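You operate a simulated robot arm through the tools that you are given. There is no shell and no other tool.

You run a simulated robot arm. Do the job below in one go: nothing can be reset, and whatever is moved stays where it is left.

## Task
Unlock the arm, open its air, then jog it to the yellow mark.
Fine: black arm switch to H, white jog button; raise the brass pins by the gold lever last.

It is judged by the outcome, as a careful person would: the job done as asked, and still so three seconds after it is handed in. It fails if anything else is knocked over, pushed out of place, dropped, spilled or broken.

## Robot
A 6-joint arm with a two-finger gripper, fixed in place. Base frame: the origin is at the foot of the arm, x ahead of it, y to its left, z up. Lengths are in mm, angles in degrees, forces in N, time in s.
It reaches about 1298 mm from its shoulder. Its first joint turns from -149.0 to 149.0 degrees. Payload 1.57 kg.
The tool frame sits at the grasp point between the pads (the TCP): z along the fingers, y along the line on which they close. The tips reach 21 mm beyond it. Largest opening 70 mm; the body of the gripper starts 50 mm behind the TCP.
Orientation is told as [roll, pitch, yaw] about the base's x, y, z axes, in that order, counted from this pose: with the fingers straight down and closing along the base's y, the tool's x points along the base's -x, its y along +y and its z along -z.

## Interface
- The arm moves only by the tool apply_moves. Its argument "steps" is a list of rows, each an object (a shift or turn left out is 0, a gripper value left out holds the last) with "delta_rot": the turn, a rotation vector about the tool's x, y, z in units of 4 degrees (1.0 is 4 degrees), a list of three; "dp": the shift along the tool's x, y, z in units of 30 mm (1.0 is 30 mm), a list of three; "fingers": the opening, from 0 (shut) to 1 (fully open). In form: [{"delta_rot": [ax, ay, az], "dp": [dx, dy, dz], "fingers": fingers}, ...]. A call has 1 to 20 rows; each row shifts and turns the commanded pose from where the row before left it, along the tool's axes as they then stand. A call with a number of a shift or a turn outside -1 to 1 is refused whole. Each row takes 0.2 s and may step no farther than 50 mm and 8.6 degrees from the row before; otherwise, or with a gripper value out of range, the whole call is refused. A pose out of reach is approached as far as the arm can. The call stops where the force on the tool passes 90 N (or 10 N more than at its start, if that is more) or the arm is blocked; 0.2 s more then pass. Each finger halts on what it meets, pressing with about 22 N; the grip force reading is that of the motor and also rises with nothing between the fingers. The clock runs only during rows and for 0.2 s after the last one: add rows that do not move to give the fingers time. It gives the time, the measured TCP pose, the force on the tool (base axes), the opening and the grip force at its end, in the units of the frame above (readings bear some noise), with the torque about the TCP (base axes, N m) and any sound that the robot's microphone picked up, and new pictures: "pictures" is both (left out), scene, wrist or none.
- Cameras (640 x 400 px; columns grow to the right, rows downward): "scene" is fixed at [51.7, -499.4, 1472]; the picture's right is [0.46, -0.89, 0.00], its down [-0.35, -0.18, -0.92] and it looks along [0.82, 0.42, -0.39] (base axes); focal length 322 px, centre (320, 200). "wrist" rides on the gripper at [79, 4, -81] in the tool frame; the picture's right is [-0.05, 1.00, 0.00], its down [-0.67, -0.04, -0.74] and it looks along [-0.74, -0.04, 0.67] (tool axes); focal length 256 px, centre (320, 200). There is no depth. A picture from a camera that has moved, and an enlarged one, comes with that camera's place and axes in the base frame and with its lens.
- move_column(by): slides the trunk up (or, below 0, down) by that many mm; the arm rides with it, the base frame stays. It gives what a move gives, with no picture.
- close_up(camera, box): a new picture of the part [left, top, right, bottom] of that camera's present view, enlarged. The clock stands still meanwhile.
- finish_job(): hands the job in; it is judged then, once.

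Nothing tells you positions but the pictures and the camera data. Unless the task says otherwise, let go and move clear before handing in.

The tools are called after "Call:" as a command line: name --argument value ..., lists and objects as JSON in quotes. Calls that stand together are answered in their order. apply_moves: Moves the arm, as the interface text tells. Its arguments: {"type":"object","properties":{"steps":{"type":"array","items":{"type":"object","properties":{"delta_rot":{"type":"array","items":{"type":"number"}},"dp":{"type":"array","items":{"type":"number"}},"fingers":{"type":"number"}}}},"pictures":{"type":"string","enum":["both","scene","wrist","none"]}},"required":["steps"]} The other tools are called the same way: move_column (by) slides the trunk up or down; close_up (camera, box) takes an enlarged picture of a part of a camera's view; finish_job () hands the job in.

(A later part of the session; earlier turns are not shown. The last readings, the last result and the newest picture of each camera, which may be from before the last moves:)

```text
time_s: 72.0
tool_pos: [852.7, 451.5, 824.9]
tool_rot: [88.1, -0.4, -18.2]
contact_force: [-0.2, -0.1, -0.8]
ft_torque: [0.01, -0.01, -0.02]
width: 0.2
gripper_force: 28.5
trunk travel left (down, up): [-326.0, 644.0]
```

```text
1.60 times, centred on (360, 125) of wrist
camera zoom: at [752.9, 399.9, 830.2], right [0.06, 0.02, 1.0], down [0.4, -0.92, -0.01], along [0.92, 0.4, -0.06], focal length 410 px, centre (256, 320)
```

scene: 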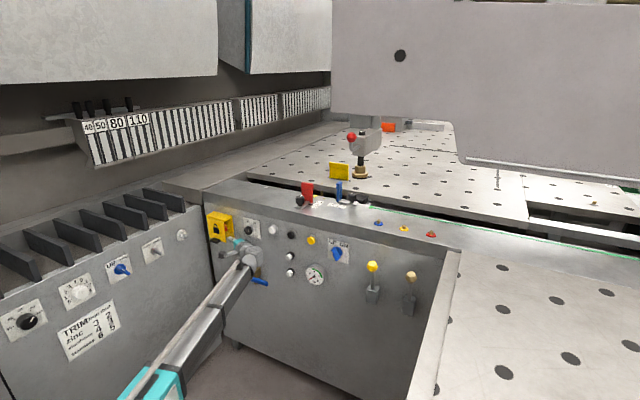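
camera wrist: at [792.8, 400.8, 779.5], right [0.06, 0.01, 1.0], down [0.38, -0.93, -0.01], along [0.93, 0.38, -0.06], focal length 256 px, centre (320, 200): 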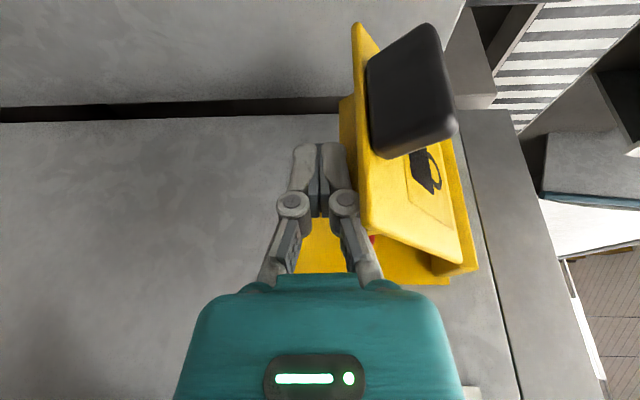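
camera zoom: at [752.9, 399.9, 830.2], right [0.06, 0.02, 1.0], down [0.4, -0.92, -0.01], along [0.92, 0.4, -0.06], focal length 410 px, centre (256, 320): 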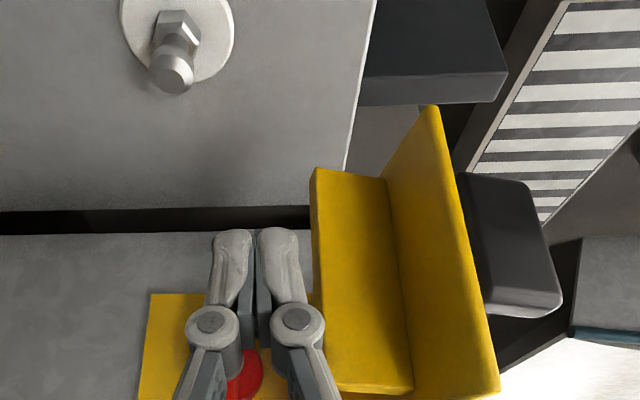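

The flap stays open on its own. Now back out and look at the isolator handle and its labels face-on.

Call:
apply_moves --steps '[{"dp": [0.5, 0, -1]}, {"dp": [0.5, 0, -1]}, {"delta_rot": [0, -1, 0], "dp": [0.5, 0, -0.5]}, {"delta_rot": [0, -1, 0]}, {"delta_rot": [0, -1, 0]}, {"delta_rot": [0, -1, 0]}, {"delta_rot": [0, -1, 0]}, {"delta_rot": [0, -1, 0]}, {"delta_rot": [0, -0.8, 0]}]' --pictures "both"

Call:
close_up --camera "wrist" --box '[220, 0, 440, 140]'

```text
time_s: 74.0
tool_pos: [787.2, 394.9, 826.4]
tool_rot: [88.4, -1.1, -45.5]
contact_force: [0.1, 0.1, -0.2]
ft_torque: [0.04, -0.01, 0.01]
width: 0.0
gripper_force: 28.5
trunk travel left (down, up): [-326.0, 644.0]
camera wrist: at [673.8, 394.6, 830.0], right [0.04, -0.01, 1.0], down [-0.06, -1.0, 0.0], along [1.0, -0.06, -0.04], focal length 256 px, centre (320, 200)
```

scene: 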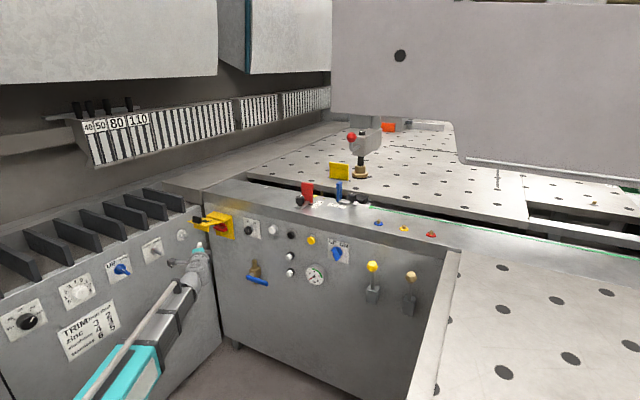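
wrist: 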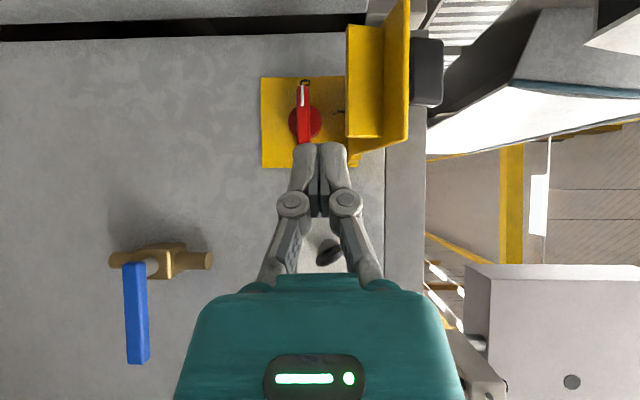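

```text
2.86 times, centred on (330, 70) of wrist
camera zoom: at [673.8, 394.6, 830.0], right [0.04, -0.01, 1.0], down [-0.06, -1.0, 0.0], along [1.0, -0.06, -0.04], focal length 731 px, centre (291, 571)
```

zoom: 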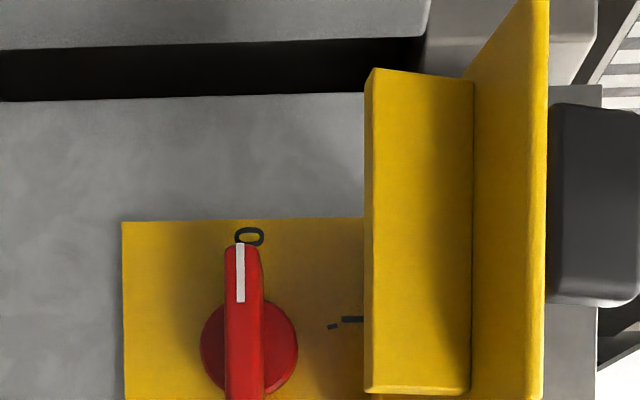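

The isolator's white mark points left to "0"; "1" is at the top, so it must turn 90° clockwise (left → up). Its handle spans y≈440–510 at z≈800. I'll press the right end downward with the closed fingers: first move to just above that right end.

Call:
apply_moves --steps '[{"dp": [-0.715, 0, 0.858]}, {"dp": [-0.715, 0, 0.858]}, {"dp": [-0.715, 0, 0.858]}, {"dp": [-0.715, 0, 0.858]}, {"dp": [-0.715, 0, 0.858]}]' --pictures "both"

Call:
close_up --camera "wrist" --box '[200, 0, 440, 160]'

Call:
close_up --camera "scene" --box '[180, 190, 280, 260]'

```text
time_s: 75.2
tool_pos: [953.0, 410.0, 826.5]
tool_rot: [88.5, -1.2, -45.4]
contact_force: [-0.3, 0.0, 0.3]
ft_torque: [0.02, -0.03, 0.03]
width: 0.1
gripper_force: 28.9
trunk travel left (down, up): [-326.0, 644.0]
camera wrist: at [840.6, 408.9, 830.0], right [0.04, 0.0, 1.0], down [-0.06, -1.0, 0.0], along [1.0, -0.06, -0.04], focal length 256 px, centre (320, 200)
```

scene: 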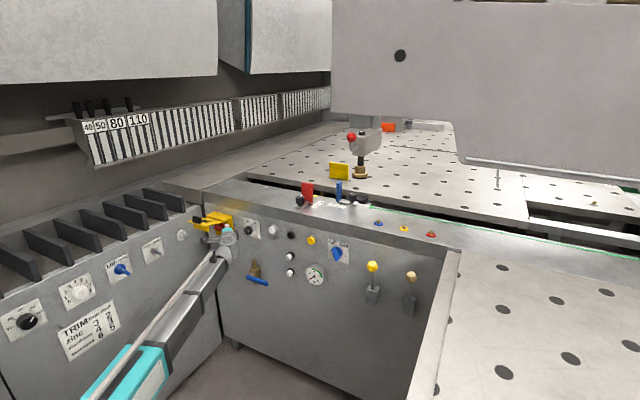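
wrist: 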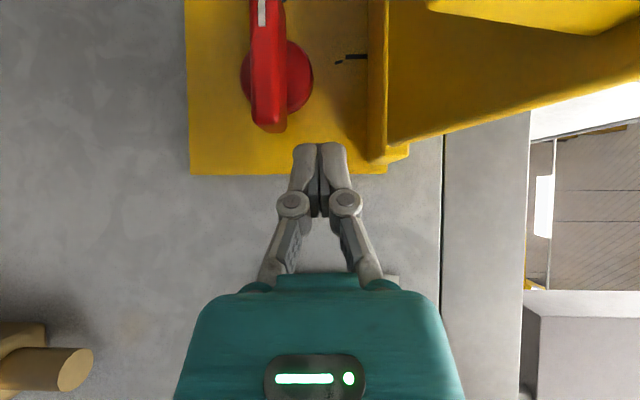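

```text
2.50 times, centred on (320, 80) of wrist
camera zoom: at [840.6, 408.9, 830.0], right [0.04, 0.0, 1.0], down [-0.06, -1.0, 0.0], along [1.0, -0.06, -0.04], focal length 640 px, centre (320, 500)
```

zoom: 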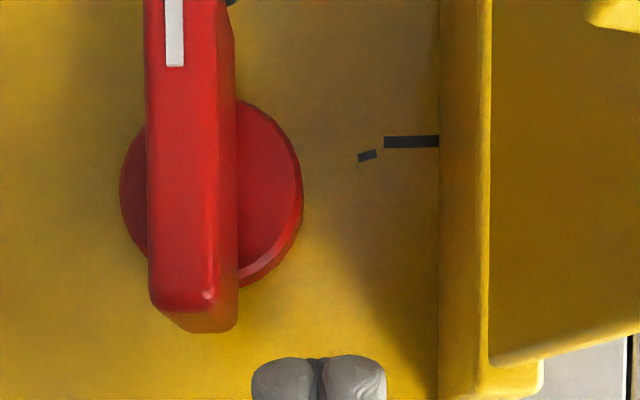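

```text
5.71 times, centred on (230, 225) of scene
camera zoom: at [51.7, -499.4, 1472.0], right [0.46, -0.89, 0.0], down [-0.35, -0.18, -0.92], along [0.82, 0.42, -0.39], focal length 1840 px, centre (834, 57)
```

zoom: 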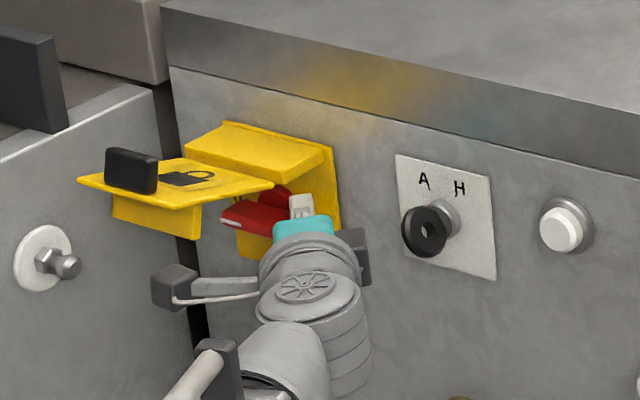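

The fingers are above the handle's right end. Advance 33 mm so the tips overlie it, then press down with the trunk.

Call:
apply_moves --steps '[{"dp": [0, 0, 0.55]}, {"dp": [0, 0, 0.55]}]' --pictures "wrist"

Call:
move_column --by -25

Call:
close_up --camera "wrist" --box '[200, 0, 440, 160]'

```text
time_s: 75.8
tool_pos: [974.9, 431.7, 825.8]
tool_rot: [88.4, -1.1, -45.3]
contact_force: [-13.0, -5.1, -4.1]
ft_torque: [-0.04, 0.05, 0.0]
width: 0.2
gripper_force: 29.1
trunk travel left (down, up): [-326.0, 644.0]
camera wrist: at [861.9, 431.2, 830.1], right [0.04, 0.0, 1.0], down [-0.06, -1.0, 0.0], along [1.0, -0.06, -0.04], focal length 256 px, centre (320, 200)
```

wrist: 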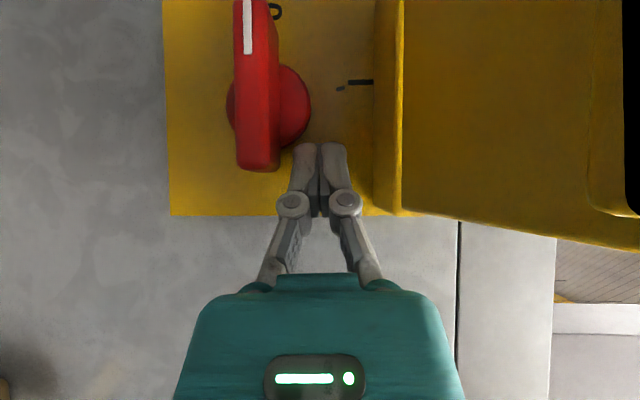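

```text
time_s: 76.5
tool_pos: [976.2, 432.0, 801.3]
tool_rot: [88.4, -1.2, -45.3]
contact_force: [-18.2, -4.0, -2.0]
ft_torque: [0.04, 0.06, 0.09]
width: 0.1
gripper_force: 28.8
trunk travel left (down, up): [-301.0, 669.0]
```

```text
2.50 times, centred on (320, 80) of wrist
camera zoom: at [861.9, 431.8, 805.2], right [0.04, 0.0, 1.0], down [-0.06, -1.0, 0.0], along [1.0, -0.06, -0.04], focal length 640 px, centre (320, 500)
```

zoom: 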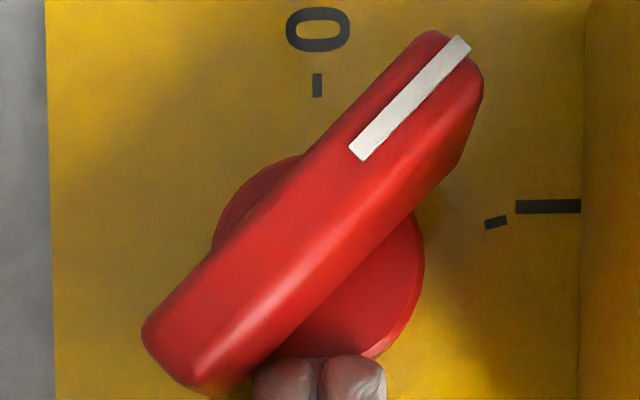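

It turned ~40° easily toward "1". Continue down, then push the lower end leftward to complete the quarter turn.

Call:
apply_moves --steps '[{"dp": [0.07, 0, -0.07]}]' --pictures "none"

Call:
move_column --by -24

Call:
close_up --camera "wrist" --box '[200, 0, 440, 160]'

Call:
apply_moves --steps '[{"dp": [0.12, 0, 0.12]}, {"dp": [0.12, 0, 0.12]}]' --pictures "none"

Call:
close_up --camera "wrist" --box '[200, 0, 440, 160]'

```text
time_s: 76.9
tool_pos: [975.2, 431.9, 800.6]
tool_rot: [88.4, -1.2, -45.6]
contact_force: [-1.5, 1.6, 1.6]
ft_torque: [0.01, -0.02, 0.04]
width: 0.4
gripper_force: 29.0
trunk travel left (down, up): [-301.0, 669.0]
```

```text
time_s: 77.6
tool_pos: [973.5, 431.7, 776.9]
tool_rot: [88.4, -1.2, -45.4]
contact_force: [-0.1, 0.0, 0.7]
ft_torque: [0.01, 0.01, -0.02]
width: 0.0
gripper_force: 28.8
trunk travel left (down, up): [-277.0, 693.0]
```

```text
2.50 times, centred on (320, 80) of wrist
camera zoom: at [860.7, 431.8, 780.6], right [0.04, 0.0, 1.0], down [-0.06, -1.0, 0.0], along [1.0, -0.06, -0.04], focal length 640 px, centre (320, 500)
```

zoom: 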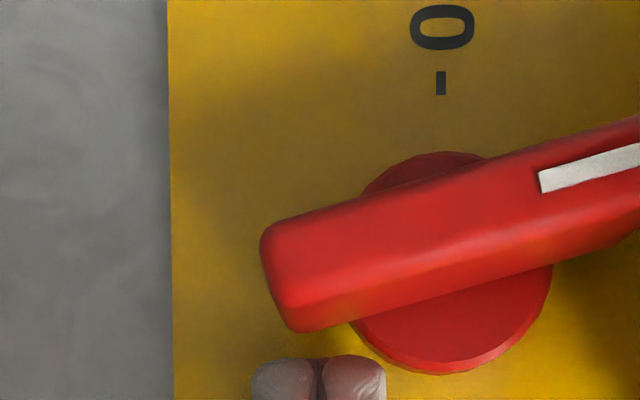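

```text
time_s: 78.2
tool_pos: [974.2, 437.3, 776.8]
tool_rot: [88.4, -1.2, -45.8]
contact_force: [-15.5, -37.6, -13.7]
ft_torque: [-0.54, 0.19, -0.1]
width: 0.1
gripper_force: 28.7
trunk travel left (down, up): [-277.0, 693.0]
```

```text
2.50 times, centred on (320, 80) of wrist
camera zoom: at [860.9, 436.9, 780.7], right [0.04, 0.0, 1.0], down [-0.07, -1.0, 0.0], along [1.0, -0.07, -0.04], focal length 640 px, centre (320, 500)
```

zoom: 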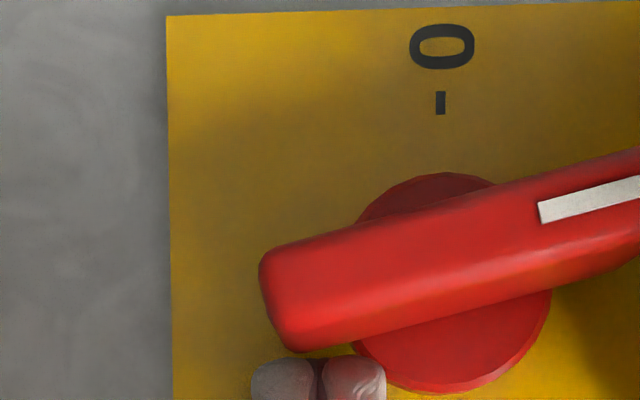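

The upper finger is touching the disc. Drop 10 mm to press only on the handle's lower end.

Call:
apply_moves --steps '[{"dp": [-0.15, 0, -0.15]}]' --pictures "none"

Call:
move_column --by -10

Call:
apply_moves --steps '[{"dp": [0.15, 0, 0.15]}, {"dp": [0.12, 0, 0.12]}, {"dp": [0.12, 0, 0.12]}, {"dp": [0.12, 0, 0.12]}]' --pictures "none"

Call:
close_up --camera "wrist" --box '[200, 0, 440, 160]'

Call:
close_up --camera "wrist" --box '[300, 0, 540, 160]'

```text
time_s: 78.6
tool_pos: [975.1, 437.1, 776.8]
tool_rot: [88.4, -1.1, -45.4]
contact_force: [-3.4, -17.2, -5.0]
ft_torque: [-0.22, 0.04, -0.06]
width: 0.0
gripper_force: 28.4
trunk travel left (down, up): [-277.0, 693.0]
```

```text
time_s: 79.2
tool_pos: [974.2, 434.9, 766.6]
tool_rot: [88.4, -1.1, -45.4]
contact_force: [-1.4, -8.3, 3.5]
ft_torque: [0.08, -0.01, -0.05]
width: 0.0
gripper_force: 28.2
trunk travel left (down, up): [-267.0, 703.0]
```

```text
time_s: 79.9
tool_pos: [973.4, 436.6, 767.6]
tool_rot: [88.4, -1.4, -46.4]
contact_force: [-5.0, -17.5, 0.6]
ft_torque: [0.08, -0.03, -0.03]
width: 0.0
gripper_force: 28.8
trunk travel left (down, up): [-267.0, 703.0]
stopped in row 3: the force on the tool passed its limit at 97 N (the readings are from after the stop); the commanded pose is now the measured one
```

```text
2.50 times, centred on (320, 80) of wrist
camera zoom: at [860.4, 437.9, 771.3], right [0.04, 0.0, 1.0], down [-0.08, -1.0, 0.0], along [1.0, -0.08, -0.04], focal length 640 px, centre (320, 500)
```

zoom: 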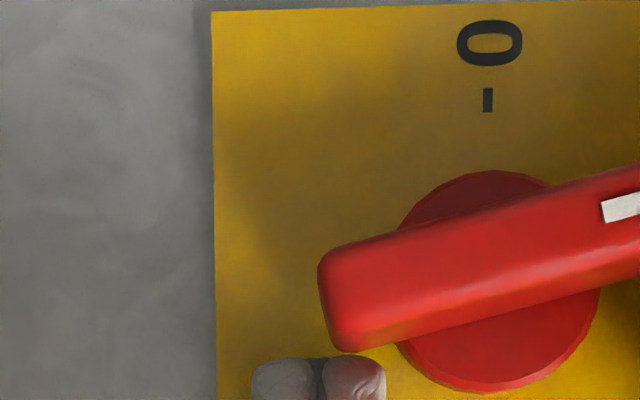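

```text
2.50 times, centred on (420, 80) of wrist
camera zoom: at [860.4, 437.9, 771.3], right [0.04, 0.0, 1.0], down [-0.08, -1.0, 0.0], along [1.0, -0.08, -0.04], focal length 640 px, centre (70, 500)
```

zoom: 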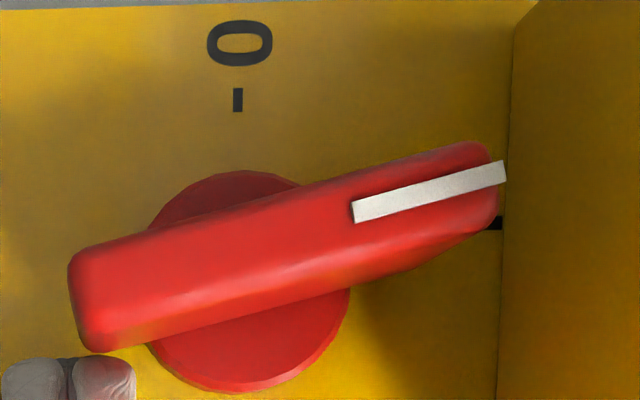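

The handle has reached its stop with the white mark exactly on the "1" tick – unlocked. Back out and check the scene.

Call:
apply_moves --steps '[{"dp": [-0.1, 0, -0.3]}, {"dp": [0, 0, -0.8]}, {"dp": [0.3, 0, -0.9]}, {"dp": [0.5, 0, -0.8]}, {"dp": [0.5, 0, -0.8]}]' --pictures "both"

Call:
close_up --camera "scene" --box '[180, 190, 280, 260]'

Call:
close_up --camera "scene" --box '[280, 110, 460, 215]'

Call:
close_up --camera "scene" --box '[230, 230, 350, 300]'

```text
time_s: 81.1
tool_pos: [870.1, 390.3, 765.9]
tool_rot: [88.4, -1.3, -46.1]
contact_force: [0.6, 0.5, -0.2]
ft_torque: [0.01, 0.01, -0.03]
width: 0.1
gripper_force: 28.8
trunk travel left (down, up): [-267.0, 703.0]
camera wrist: at [757.1, 391.7, 770.3], right [0.04, 0.0, 1.0], down [-0.08, -1.0, 0.0], along [1.0, -0.08, -0.04], focal length 256 px, centre (320, 200)
```

scene: 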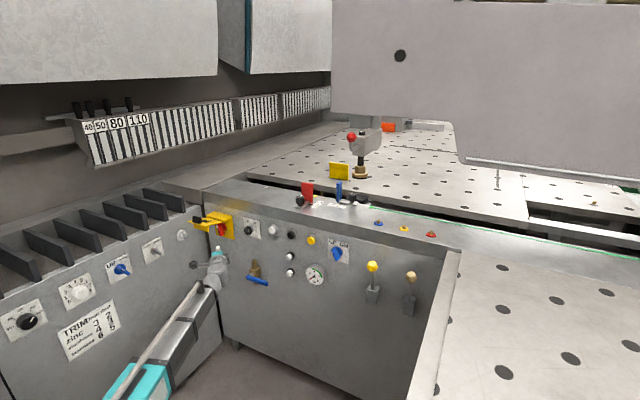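
wrist: 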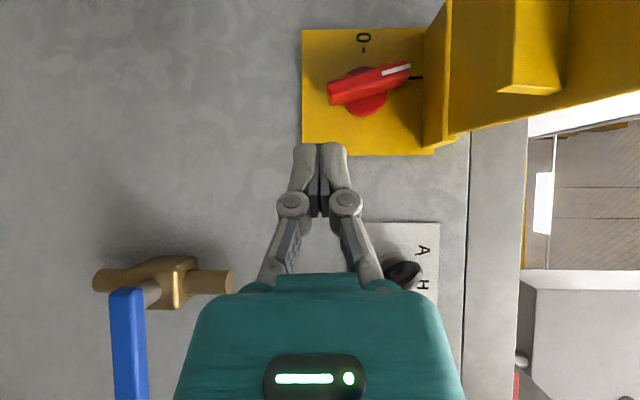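

```text
5.71 times, centred on (230, 225) of scene
camera zoom: at [51.7, -499.4, 1472.0], right [0.46, -0.89, 0.0], down [-0.35, -0.18, -0.92], along [0.82, 0.42, -0.39], focal length 1840 px, centre (834, 57)
```

zoom: 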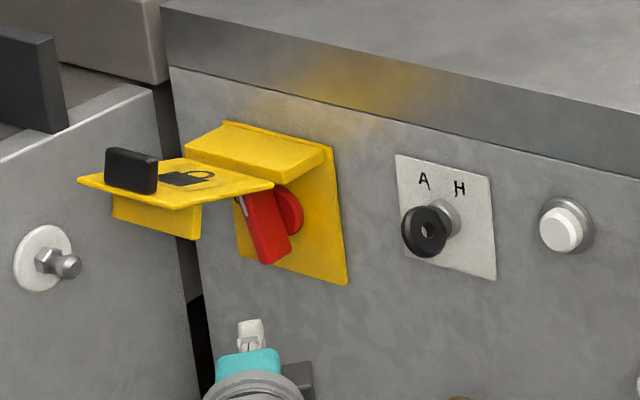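

```text
3.56 times, centred on (370, 162) of scene
camera zoom: at [51.7, -499.4, 1472.0], right [0.46, -0.89, 0.0], down [-0.35, -0.18, -0.92], along [0.82, 0.42, -0.39], focal length 1145 px, centre (142, 333)
```

zoom: 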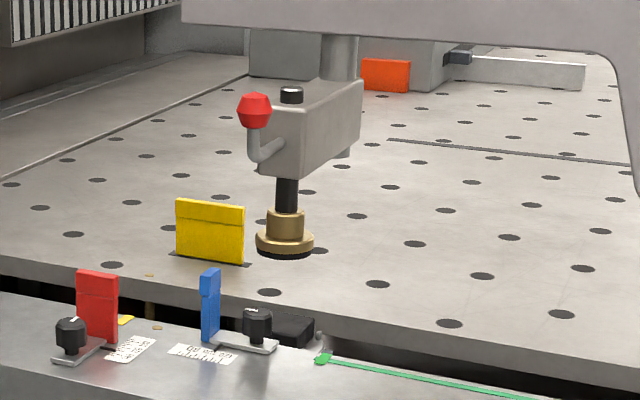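

```text
5.33 times, centred on (290, 265) of scene
camera zoom: at [51.7, -499.4, 1472.0], right [0.46, -0.89, 0.0], down [-0.35, -0.18, -0.92], along [0.82, 0.42, -0.39], focal length 1717 px, centre (480, -147)
```

zoom: 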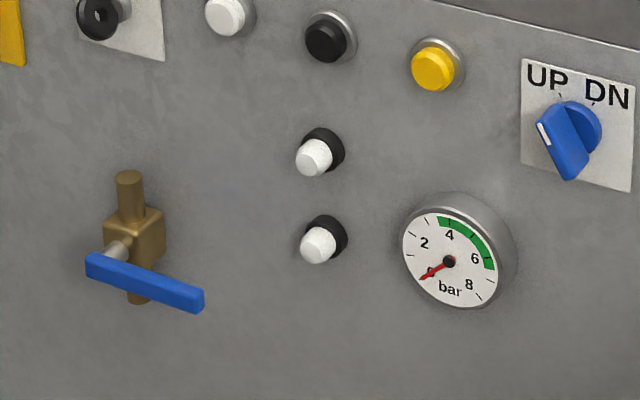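

Unlocked and the flap stays up. Next the air valve: brass body at about (979, 298, 620), blue handle horizontal (closed) spanning y≈196–315 at x≈940; gauge reads 0. I'll straighten the tool and go beneath the handle's free (right) end.

Call:
apply_moves --steps '[{"delta_rot": [0, -1, 0]}, {"delta_rot": [0, -1, 0]}, {"delta_rot": [0, -1, 0]}, {"delta_rot": [0, -1, 0]}, {"delta_rot": [0, -1, 0]}, {"delta_rot": [0, -1, 0]}, {"delta_rot": [0, -1, 0]}, {"delta_rot": [0, -1, 0]}, {"delta_rot": [0, -1, 0]}, {"delta_rot": [0, -1, 0]}, {"delta_rot": [0, -1, 0]}, {"delta_rot": [0, -0.5, 0]}, {"dp": [-1, 0, 0]}, {"dp": [-1, 0, 0]}, {"dp": [-1, 0, 0]}, {"dp": [-1, 0, 0]}, {"dp": [-1, 0, 0]}, {"dp": [-0.8, 0, 0]}]' --pictures "none"

Call:
move_column --by -176

Call:
apply_moves --steps '[{"dp": [0, 0, 0]}]' --pictures "both"

```text
time_s: 84.9
tool_pos: [872.5, 217.0, 774.1]
tool_rot: [90.7, -1.7, -89.2]
contact_force: [-1.2, -0.2, -0.8]
ft_torque: [0.01, 0.0, -0.03]
width: 0.3
gripper_force: 28.5
out of reach, approached as far as the arm can: row 5, 7
trunk travel left (down, up): [-267.0, 703.0]
```

```text
time_s: 86.9
tool_pos: [874.4, 218.2, 599.7]
tool_rot: [90.8, -1.8, -89.3]
contact_force: [-0.2, 0.5, -0.2]
ft_torque: [0.01, -0.01, -0.02]
width: 0.1
gripper_force: 28.5
trunk travel left (down, up): [-91.0, 879.0]
```

```text
time_s: 87.3
tool_pos: [872.8, 217.6, 598.9]
tool_rot: [90.7, -1.8, -89.2]
contact_force: [0.6, -0.2, -0.3]
ft_torque: [-0.01, 0.0, 0.02]
width: 0.0
gripper_force: 28.8
trunk travel left (down, up): [-91.0, 879.0]
camera wrist: at [791.0, 295.6, 598.2], right [-0.01, -0.02, 1.0], down [-0.74, -0.68, -0.02], along [0.68, -0.74, -0.01], focal length 256 px, centre (320, 200)
```

scene: 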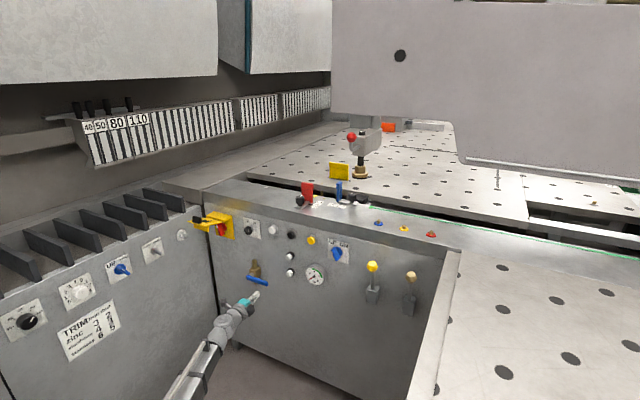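
wrist: 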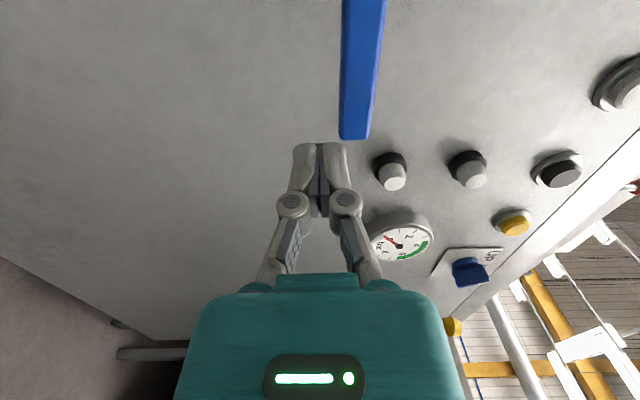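

The handle's free end is directly ahead, z≈611–633. Drop 8 mm, slide under it, and lift gently to test the direction.

Call:
move_column --by -8

Call:
apply_moves --steps '[{"dp": [0, 0, 0.75]}, {"dp": [0, 0, 0.75]}, {"dp": [0, 0, 0.75]}]' --pictures "wrist"

Call:
move_column --by 25

Call:
close_up --camera "scene" --box '[230, 230, 350, 300]'

```text
time_s: 87.8
tool_pos: [873.1, 218.2, 590.1]
tool_rot: [90.7, -1.7, -89.3]
contact_force: [-0.6, 0.8, -0.6]
ft_torque: [0.03, 0.01, -0.02]
width: 0.0
gripper_force: 29.0
trunk travel left (down, up): [-83.0, 887.0]
```

```text
time_s: 88.6
tool_pos: [942.0, 218.9, 590.3]
tool_rot: [90.8, -1.6, -89.3]
contact_force: [-0.1, -0.5, -0.2]
ft_torque: [-0.01, 0.03, -0.02]
width: 0.0
gripper_force: 28.5
trunk travel left (down, up): [-83.0, 887.0]
camera wrist: at [859.4, 296.6, 590.4], right [-0.01, -0.02, 1.0], down [-0.74, -0.68, -0.03], along [0.68, -0.74, -0.01], focal length 256 px, centre (320, 200)
```

wrist: 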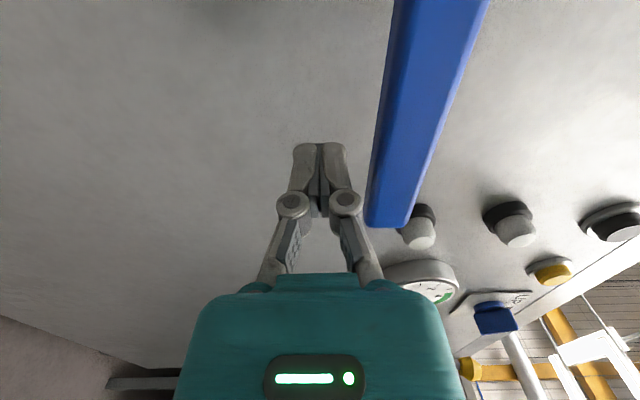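

```text
time_s: 89.3
tool_pos: [941.3, 217.7, 615.2]
tool_rot: [90.8, -1.7, -89.4]
contact_force: [0.1, -0.5, -0.8]
ft_torque: [0.0, -0.02, -0.01]
width: 0.1
gripper_force: 28.7
trunk travel left (down, up): [-108.0, 862.0]
```

```text
5.33 times, centred on (290, 265) of scene
camera zoom: at [51.7, -499.4, 1472.0], right [0.46, -0.89, 0.0], down [-0.35, -0.18, -0.92], along [0.82, 0.42, -0.39], focal length 1717 px, centre (480, -147)
```

zoom: 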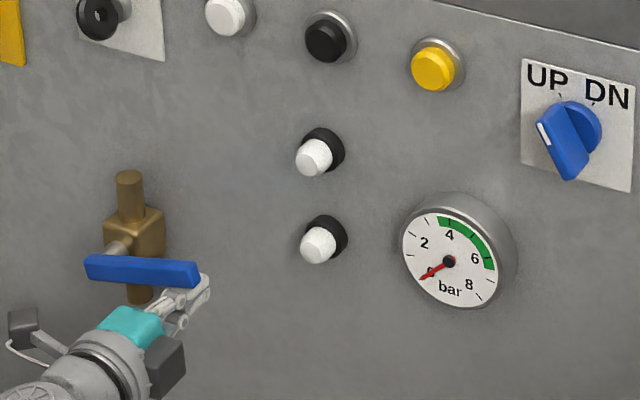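

The handle lifts freely, so up is the opening direction. Continue along its arc.

Call:
move_column --by 35

Call:
apply_moves --steps '[{"dp": [0.6, 0, 0]}]' --pictures "none"

Call:
move_column --by 25

Call:
apply_moves --steps '[{"dp": [0.7, 0, 0]}]' --pictures "none"

Call:
close_up --camera "scene" --box '[230, 230, 350, 300]'

Call:
close_up --camera "wrist" --box '[160, 0, 560, 250]'

```text
time_s: 90.1
tool_pos: [940.3, 217.3, 650.9]
tool_rot: [90.7, -1.7, -89.3]
contact_force: [-0.1, 0.1, -0.4]
ft_torque: [0.03, 0.0, -0.01]
width: 0.0
gripper_force: 28.9
trunk travel left (down, up): [-143.0, 827.0]
```

```text
time_s: 90.5
tool_pos: [940.3, 236.7, 649.4]
tool_rot: [90.7, -1.6, -89.2]
contact_force: [-0.5, 0.5, -0.3]
ft_torque: [0.01, 0.01, -0.03]
width: 0.3
gripper_force: 28.7
trunk travel left (down, up): [-143.0, 827.0]
```

```text
time_s: 91.2
tool_pos: [940.9, 236.7, 674.9]
tool_rot: [90.7, -1.8, -89.2]
contact_force: [0.2, -0.6, -1.2]
ft_torque: [0.02, 0.01, -0.01]
width: 0.0
gripper_force: 29.1
trunk travel left (down, up): [-168.0, 802.0]
```

```text
time_s: 91.6
tool_pos: [941.8, 256.4, 675.5]
tool_rot: [90.7, -1.7, -89.3]
contact_force: [0.3, 0.2, 0.1]
ft_torque: [-0.02, 0.01, 0.0]
width: 0.0
gripper_force: 29.2
trunk travel left (down, up): [-168.0, 802.0]
```

```text
5.33 times, centred on (290, 265) of scene
camera zoom: at [51.7, -499.4, 1472.0], right [0.46, -0.89, 0.0], down [-0.35, -0.18, -0.92], along [0.82, 0.42, -0.39], focal length 1717 px, centre (480, -147)
```

zoom: 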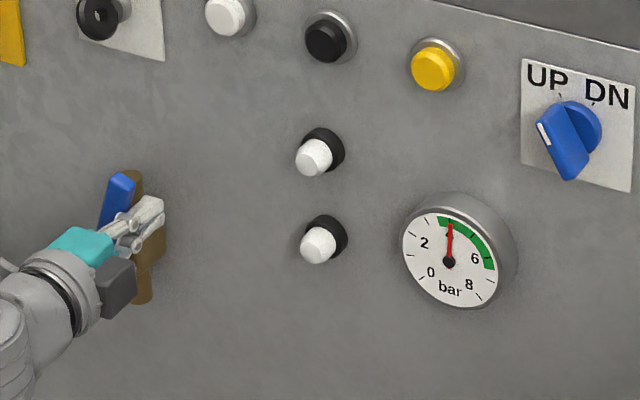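

```text
1.60 times, centred on (360, 125) of wrist
camera zoom: at [859.0, 335.8, 675.1], right [-0.01, -0.02, 1.0], down [-0.74, -0.68, -0.02], along [0.68, -0.74, -0.01], focal length 410 px, centre (256, 320)
```

zoom: 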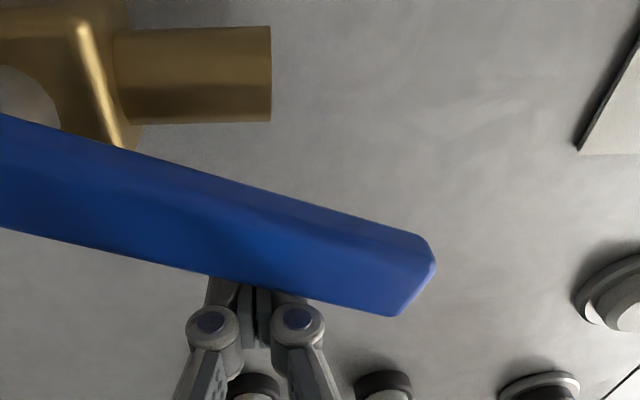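

Pressure is rising (about 4 bar). Push left until the handle is fully vertical at its stop.

Call:
apply_moves --steps '[{"dp": [0.4, 0, 0]}, {"dp": [0.4, 0, 0]}, {"dp": [0.3, 0, 0]}, {"dp": [0.2, 0, 0]}]' --pictures "none"

Call:
close_up --camera "scene" --box '[230, 230, 350, 300]'

Call:
close_up --camera "wrist" --box '[160, 0, 560, 250]'

```text
time_s: 92.6
tool_pos: [939.4, 282.4, 674.2]
tool_rot: [90.6, -1.3, -90.8]
contact_force: [-14.0, -76.5, -20.5]
ft_torque: [0.19, -0.37, 1.1]
width: 6.1
gripper_force: 28.5
trunk travel left (down, up): [-168.0, 802.0]
```

```text
5.33 times, centred on (290, 265) of scene
camera zoom: at [51.7, -499.4, 1472.0], right [0.46, -0.89, 0.0], down [-0.35, -0.18, -0.92], along [0.82, 0.42, -0.39], focal length 1717 px, centre (480, -147)
```

zoom: 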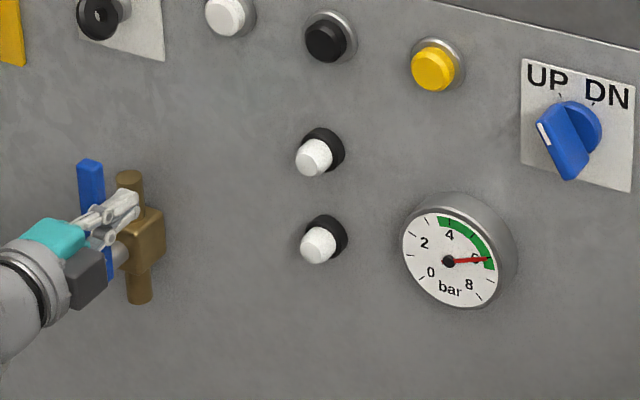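

```text
1.60 times, centred on (360, 125) of wrist
camera zoom: at [860.5, 362.9, 675.2], right [-0.01, -0.03, 1.0], down [-0.75, -0.66, -0.03], along [0.66, -0.75, -0.01], focal length 410 px, centre (256, 320)
```

zoom: 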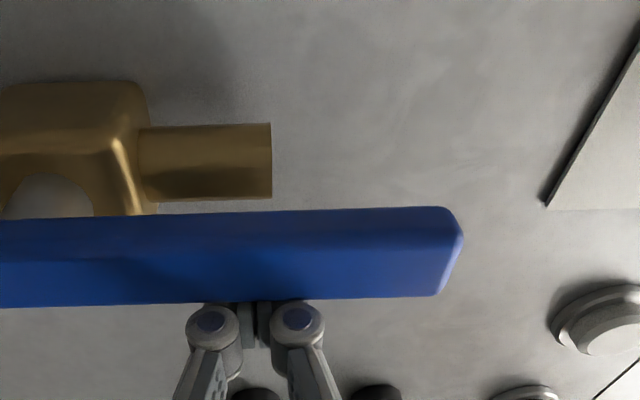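

The valve handle is vertical and the gauge shows ~6 bar in the green – air open. Next, the black A/H switch at about (971, 309, 836). Back off, rise, and roll the gripper to align with its blade (leaning ~30° left toward A).

Call:
apply_moves --steps '[{"dp": [-0.6, 0, 0]}, {"dp": [0, 0, -1]}, {"dp": [0, 0, -1]}, {"dp": [0, 0, -1]}, {"dp": [0.6, 0, -0.5]}, {"delta_rot": [0, 0, -1]}, {"delta_rot": [0, 0, -1]}, {"delta_rot": [0, 0, -1]}, {"delta_rot": [0, 0, -1]}, {"delta_rot": [0, 0, -1]}, {"delta_rot": [0, 0, -1]}, {"delta_rot": [0, 0, -1]}, {"delta_rot": [0, 0, -1]}, {"delta_rot": [0, 0, -1]}, {"delta_rot": [0, 0, -1]}, {"delta_rot": [0, 0, -1]}, {"delta_rot": [0, 0, -1]}, {"delta_rot": [0, 0, -1]}, {"delta_rot": [0, 0, -1]}, {"delta_rot": [0, 0, -1]}]' --pictures "none"

Call:
apply_moves --steps '[{"delta_rot": [0, 0, -1], "fingers": 0.6}, {"delta_rot": [0, 0, -1]}, {"delta_rot": [0, 0, -1]}, {"delta_rot": [0, 0, -1]}, {"delta_rot": [0, 0, -1]}, {"delta_rot": [0, 0, -1]}, {"delta_rot": [0, 0, -1]}, {"delta_rot": [0, 0, -0.5]}]' --pictures "none"

Call:
move_column --by 130

Call:
apply_moves --steps '[{"dp": [0, 0, 0]}]' --pictures "both"

```text
time_s: 96.8
tool_pos: [835.5, 294.8, 674.3]
tool_rot: [91.4, -61.7, -90.4]
contact_force: [-0.1, -0.2, 0.0]
ft_torque: [0.04, -0.02, 0.01]
width: 0.1
gripper_force: 28.1
trunk travel left (down, up): [-168.0, 802.0]
```

```text
time_s: 98.6
tool_pos: [834.6, 294.4, 674.8]
tool_rot: [-108.8, -88.2, 109.4]
contact_force: [0.6, 0.6, 0.0]
ft_torque: [0.0, -0.01, -0.03]
width: 42.3
gripper_force: 0.0
trunk travel left (down, up): [-168.0, 802.0]
```

```text
time_s: 100.2
tool_pos: [835.1, 294.9, 804.7]
tool_rot: [-109.6, -88.2, 110.4]
contact_force: [0.4, 0.7, 0.1]
ft_torque: [-0.02, 0.01, -0.01]
width: 42.1
gripper_force: 0.1
trunk travel left (down, up): [-298.0, 672.0]
```

```text
time_s: 100.6
tool_pos: [835.6, 295.7, 804.0]
tool_rot: [-109.6, -88.2, 110.4]
contact_force: [0.6, -0.7, 0.0]
ft_torque: [-0.02, 0.02, 0.0]
width: 42.1
gripper_force: 0.1
trunk travel left (down, up): [-298.0, 672.0]
camera wrist: at [755.2, 295.3, 723.8], right [-0.01, 1.0, 0.02], down [-0.75, -0.03, 0.66], along [0.66, -0.01, 0.75], focal length 256 px, centre (320, 200)
```

scene: 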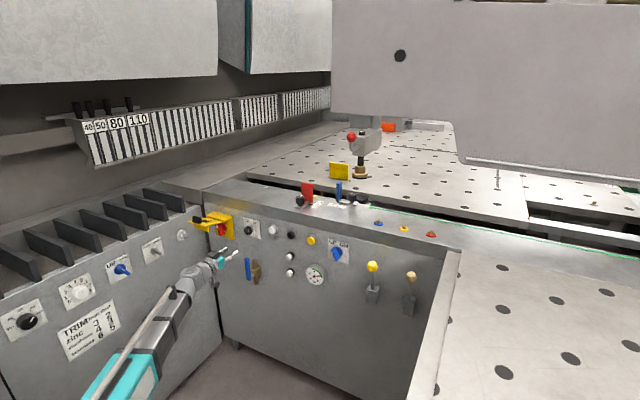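
wrist: 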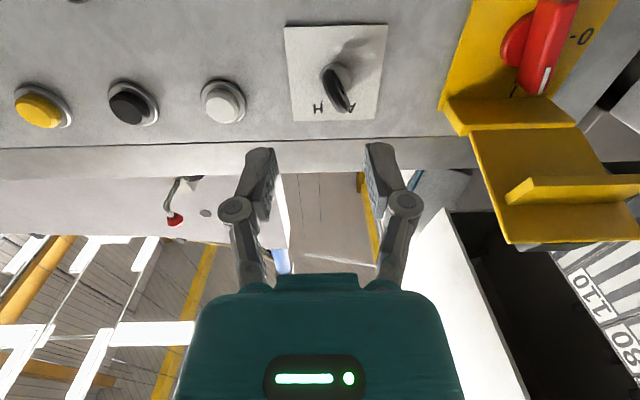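

Call:
close_up --camera "wrist" --box '[270, 10, 410, 130]'

Call:
close_up --camera "scene" --box '[230, 205, 290, 245]'

```text
3.33 times, centred on (340, 70) of wrist
camera zoom: at [755.2, 295.3, 723.8], right [-0.01, 1.0, 0.02], down [-0.75, -0.03, 0.66], along [0.66, -0.01, 0.75], focal length 853 px, centre (253, 633)
```

zoom: 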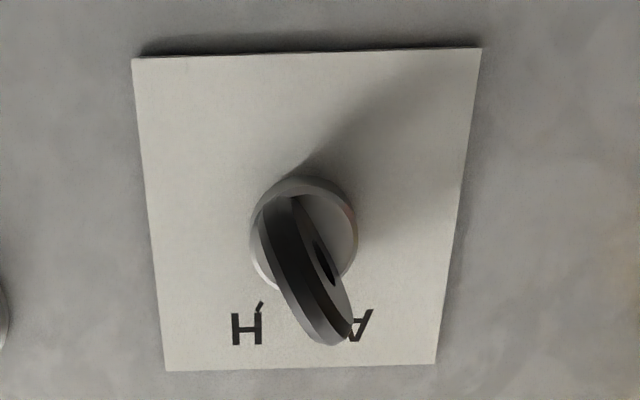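

```text
10.00 times, centred on (260, 225) of scene
camera zoom: at [51.7, -499.4, 1472.0], right [0.46, -0.89, 0.0], down [-0.35, -0.18, -0.92], along [0.82, 0.42, -0.39], focal length 3220 px, centre (920, -50)
```

zoom: 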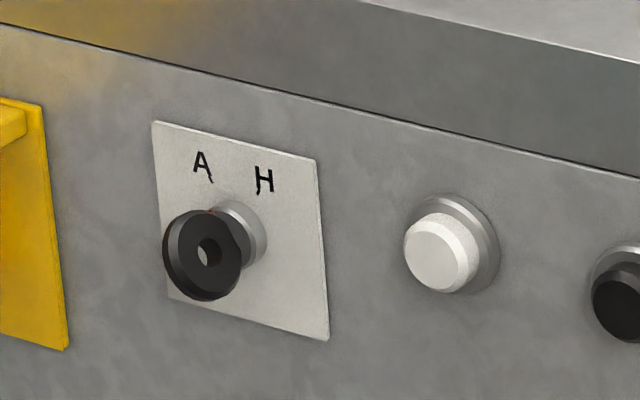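

Switch axis is at about y=311, z=833.5 with its blade leaning ~28° toward A; H's tick is ~26° to the right. Align roll (–28°), centre, and approach.

Call:
move_column --by 30

Call:
apply_moves --steps '[{"dp": [0, 0.52, 0]}, {"delta_rot": [0, 0, -1]}, {"delta_rot": [0, 0, -1]}, {"delta_rot": [0, 0, -1]}, {"delta_rot": [0, 0, -1]}, {"delta_rot": [0, 0, -1]}, {"delta_rot": [0, 0, -1]}, {"delta_rot": [0, 0, -1]}, {"dp": [0, 0, 1]}, {"dp": [0, 0, 1]}, {"dp": [0, 0, 0.6]}]' --pictures "wrist"

Call:
close_up --camera "wrist" --box '[220, 40, 420, 200]'

Call:
close_up --camera "scene" --box '[210, 200, 290, 255]'

```text
time_s: 101.4
tool_pos: [835.3, 294.4, 834.8]
tool_rot: [-109.7, -88.3, 110.4]
contact_force: [0.0, 1.2, -0.1]
ft_torque: [0.0, -0.02, 0.02]
width: 42.3
gripper_force: 0.0
trunk travel left (down, up): [-328.0, 642.0]
```

```text
time_s: 103.8
tool_pos: [912.6, 311.3, 835.2]
tool_rot: [-91.3, -60.3, 91.9]
contact_force: [-0.2, -0.4, 0.2]
ft_torque: [-0.03, 0.0, -0.03]
width: 42.2
gripper_force: 0.0
trunk travel left (down, up): [-328.0, 642.0]
camera wrist: at [833.6, 275.1, 762.3], right [-0.01, 0.89, -0.45], down [-0.76, 0.29, 0.59], along [0.66, 0.34, 0.67], focal length 256 px, centre (320, 200)
```

wrist: 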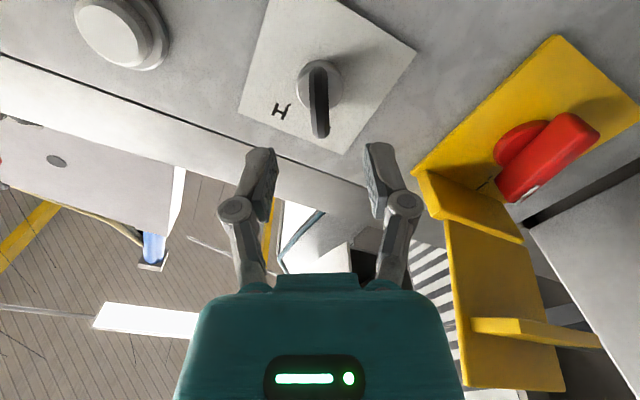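

```text
2.50 times, centred on (320, 120) of wrist
camera zoom: at [833.6, 275.1, 762.3], right [-0.01, 0.89, -0.45], down [-0.76, 0.29, 0.59], along [0.66, 0.34, 0.67], focal length 640 px, centre (320, 400)
```

zoom: 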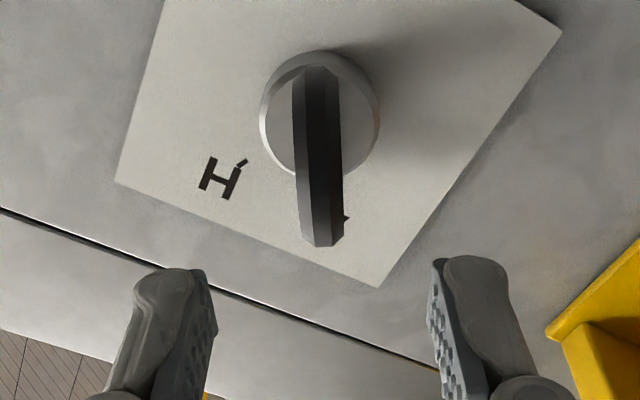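

```text
7.27 times, centred on (250, 228) of scene
camera zoom: at [51.7, -499.4, 1472.0], right [0.46, -0.89, 0.0], down [-0.35, -0.18, -0.92], along [0.82, 0.42, -0.39], focal length 2342 px, centre (829, 0)
```

zoom: 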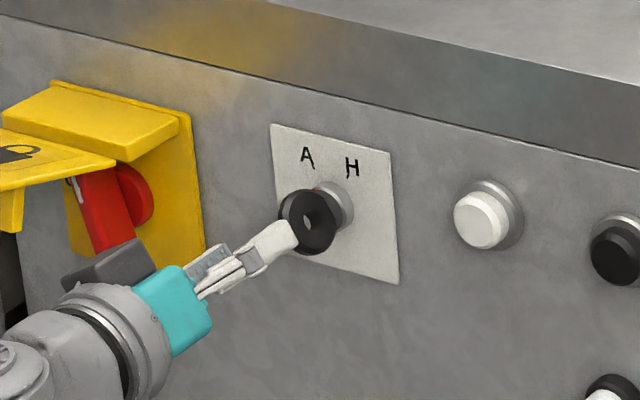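

Blade is perfectly aligned between the fingers. Advance 55 mm, close, and twist clockwise toward H.

Call:
apply_moves --steps '[{"dp": [0, 0, 0.9]}, {"dp": [0, 0, 0.9]}, {"fingers": 0}, {"fingers": 0}, {"fingers": 0}]' --pictures "wrist"

```text
time_s: 105.0
tool_pos: [966.0, 313.5, 834.8]
tool_rot: [-91.5, -60.4, 92.0]
contact_force: [-9.1, 1.8, -4.5]
ft_torque: [0.02, -0.23, 0.27]
width: 10.0
gripper_force: 31.9
trunk travel left (down, up): [-328.0, 642.0]
camera wrist: at [887.0, 275.8, 762.5], right [-0.01, 0.89, -0.45], down [-0.76, 0.29, 0.59], along [0.65, 0.34, 0.67], focal length 256 px, centre (320, 200)
```

wrist: 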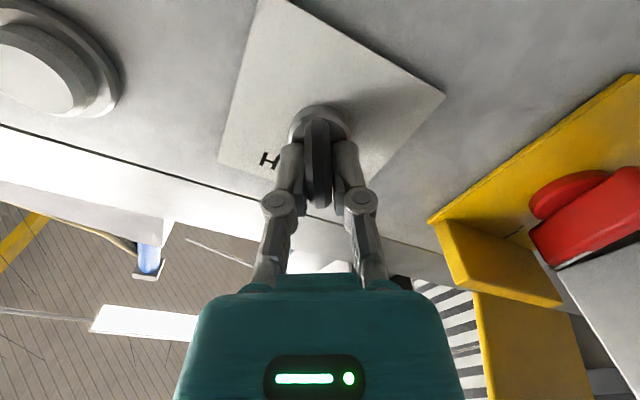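

Call:
apply_moves --steps '[{"delta_rot": [0, 0, 1]}, {"delta_rot": [0, 0, 1]}, {"delta_rot": [0, 0, 1]}, {"delta_rot": [0, 0, 1]}, {"delta_rot": [0, 0, 1]}, {"delta_rot": [0, 0, 1]}, {"delta_rot": [0, 0, 1]}, {"delta_rot": [0, 0, 1]}, {"delta_rot": [0, 0, 1]}, {"delta_rot": [0, 0, 1]}, {"delta_rot": [0, 0, 1]}, {"delta_rot": [0, 0, 1]}, {"delta_rot": [0, 0, 1]}, {"delta_rot": [0, 0, 1]}]' --pictures "wrist"

Call:
close_up --camera "wrist" --box '[220, 40, 420, 200]'

```text
time_s: 108.0
tool_pos: [966.6, 307.3, 834.9]
tool_rot: [91.6, -63.5, -91.2]
contact_force: [-23.0, -36.8, -16.9]
ft_torque: [-0.2, 0.2, -0.82]
width: 10.0
gripper_force: 32.0
trunk travel left (down, up): [-328.0, 642.0]
camera wrist: at [886.4, 346.0, 764.7], right [-0.01, 0.87, 0.49], down [-0.75, -0.33, 0.57], along [0.66, -0.37, 0.66], focal length 256 px, centre (320, 200)
```

wrist: 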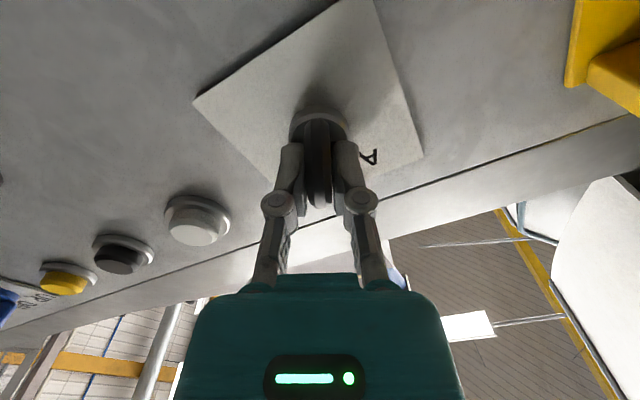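

```text
2.50 times, centred on (320, 120) of wrist
camera zoom: at [886.4, 346.0, 764.7], right [-0.01, 0.87, 0.49], down [-0.75, -0.33, 0.57], along [0.66, -0.37, 0.66], focal length 640 px, centre (320, 400)
```

zoom: 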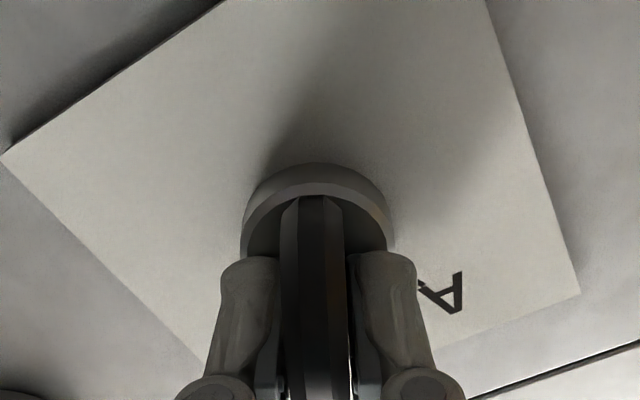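

It turned with the gripper. Release, back off, and check that it sits on H.

Call:
apply_moves --steps '[{"fingers": 0.6}, {"fingers": 0.6}, {"fingers": 0.6}, {"dp": [0, 0, -1]}, {"dp": [0, 0, -1]}, {"dp": [0, 0, -0.5]}]' --pictures "both"

Call:
close_up --camera "wrist" --box '[220, 40, 420, 200]'

Call:
close_up --camera "scene" --box '[210, 200, 290, 255]'

```text
time_s: 109.4
tool_pos: [892.4, 310.1, 834.7]
tool_rot: [91.4, -63.6, -90.5]
contact_force: [-0.2, 0.2, -0.5]
ft_torque: [0.01, 0.0, 0.03]
width: 42.0
gripper_force: 0.0
trunk travel left (down, up): [-328.0, 642.0]
camera wrist: at [811.3, 348.6, 763.9], right [-0.02, 0.87, 0.49], down [-0.75, -0.34, 0.57], along [0.66, -0.36, 0.66], focal length 256 px, centre (320, 200)
```

scene: 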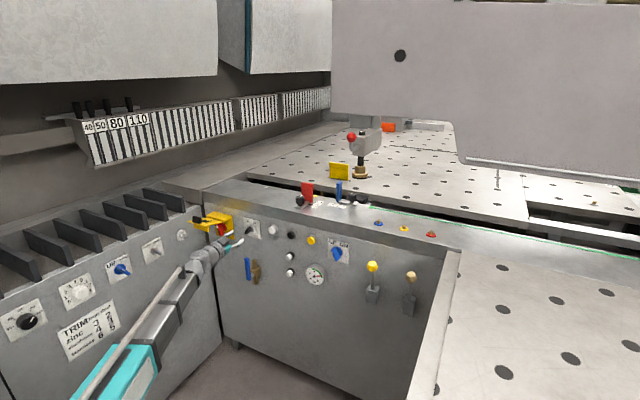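
wrist: 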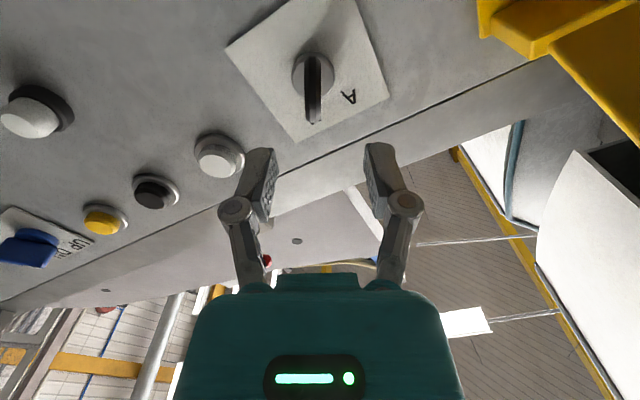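

```text
2.50 times, centred on (320, 120) of wrist
camera zoom: at [811.3, 348.6, 763.9], right [-0.02, 0.87, 0.49], down [-0.75, -0.34, 0.57], along [0.66, -0.36, 0.66], focal length 640 px, centre (320, 400)
```

zoom: 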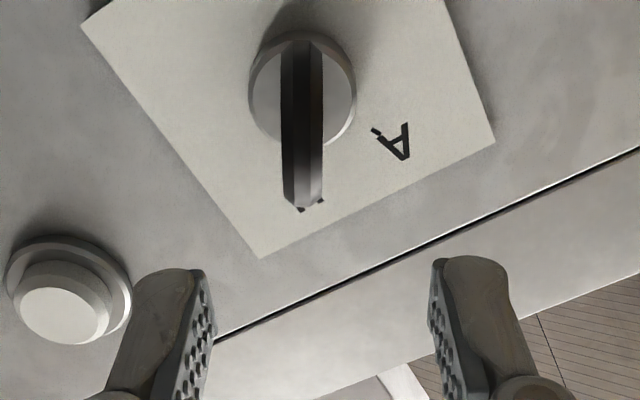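

```text
7.27 times, centred on (250, 228) of scene
camera zoom: at [51.7, -499.4, 1472.0], right [0.46, -0.89, 0.0], down [-0.35, -0.18, -0.92], along [0.82, 0.42, -0.39], focal length 2342 px, centre (829, 0)
```

zoom: 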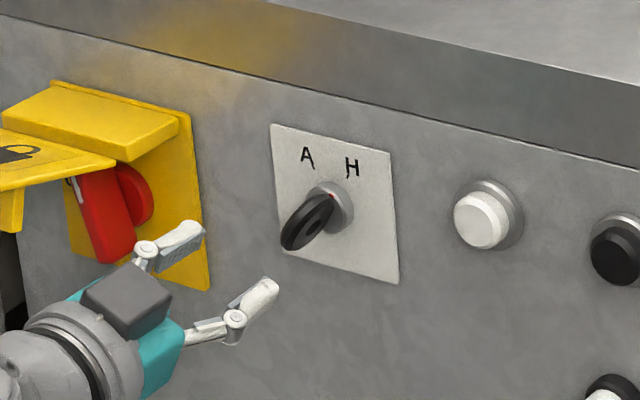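

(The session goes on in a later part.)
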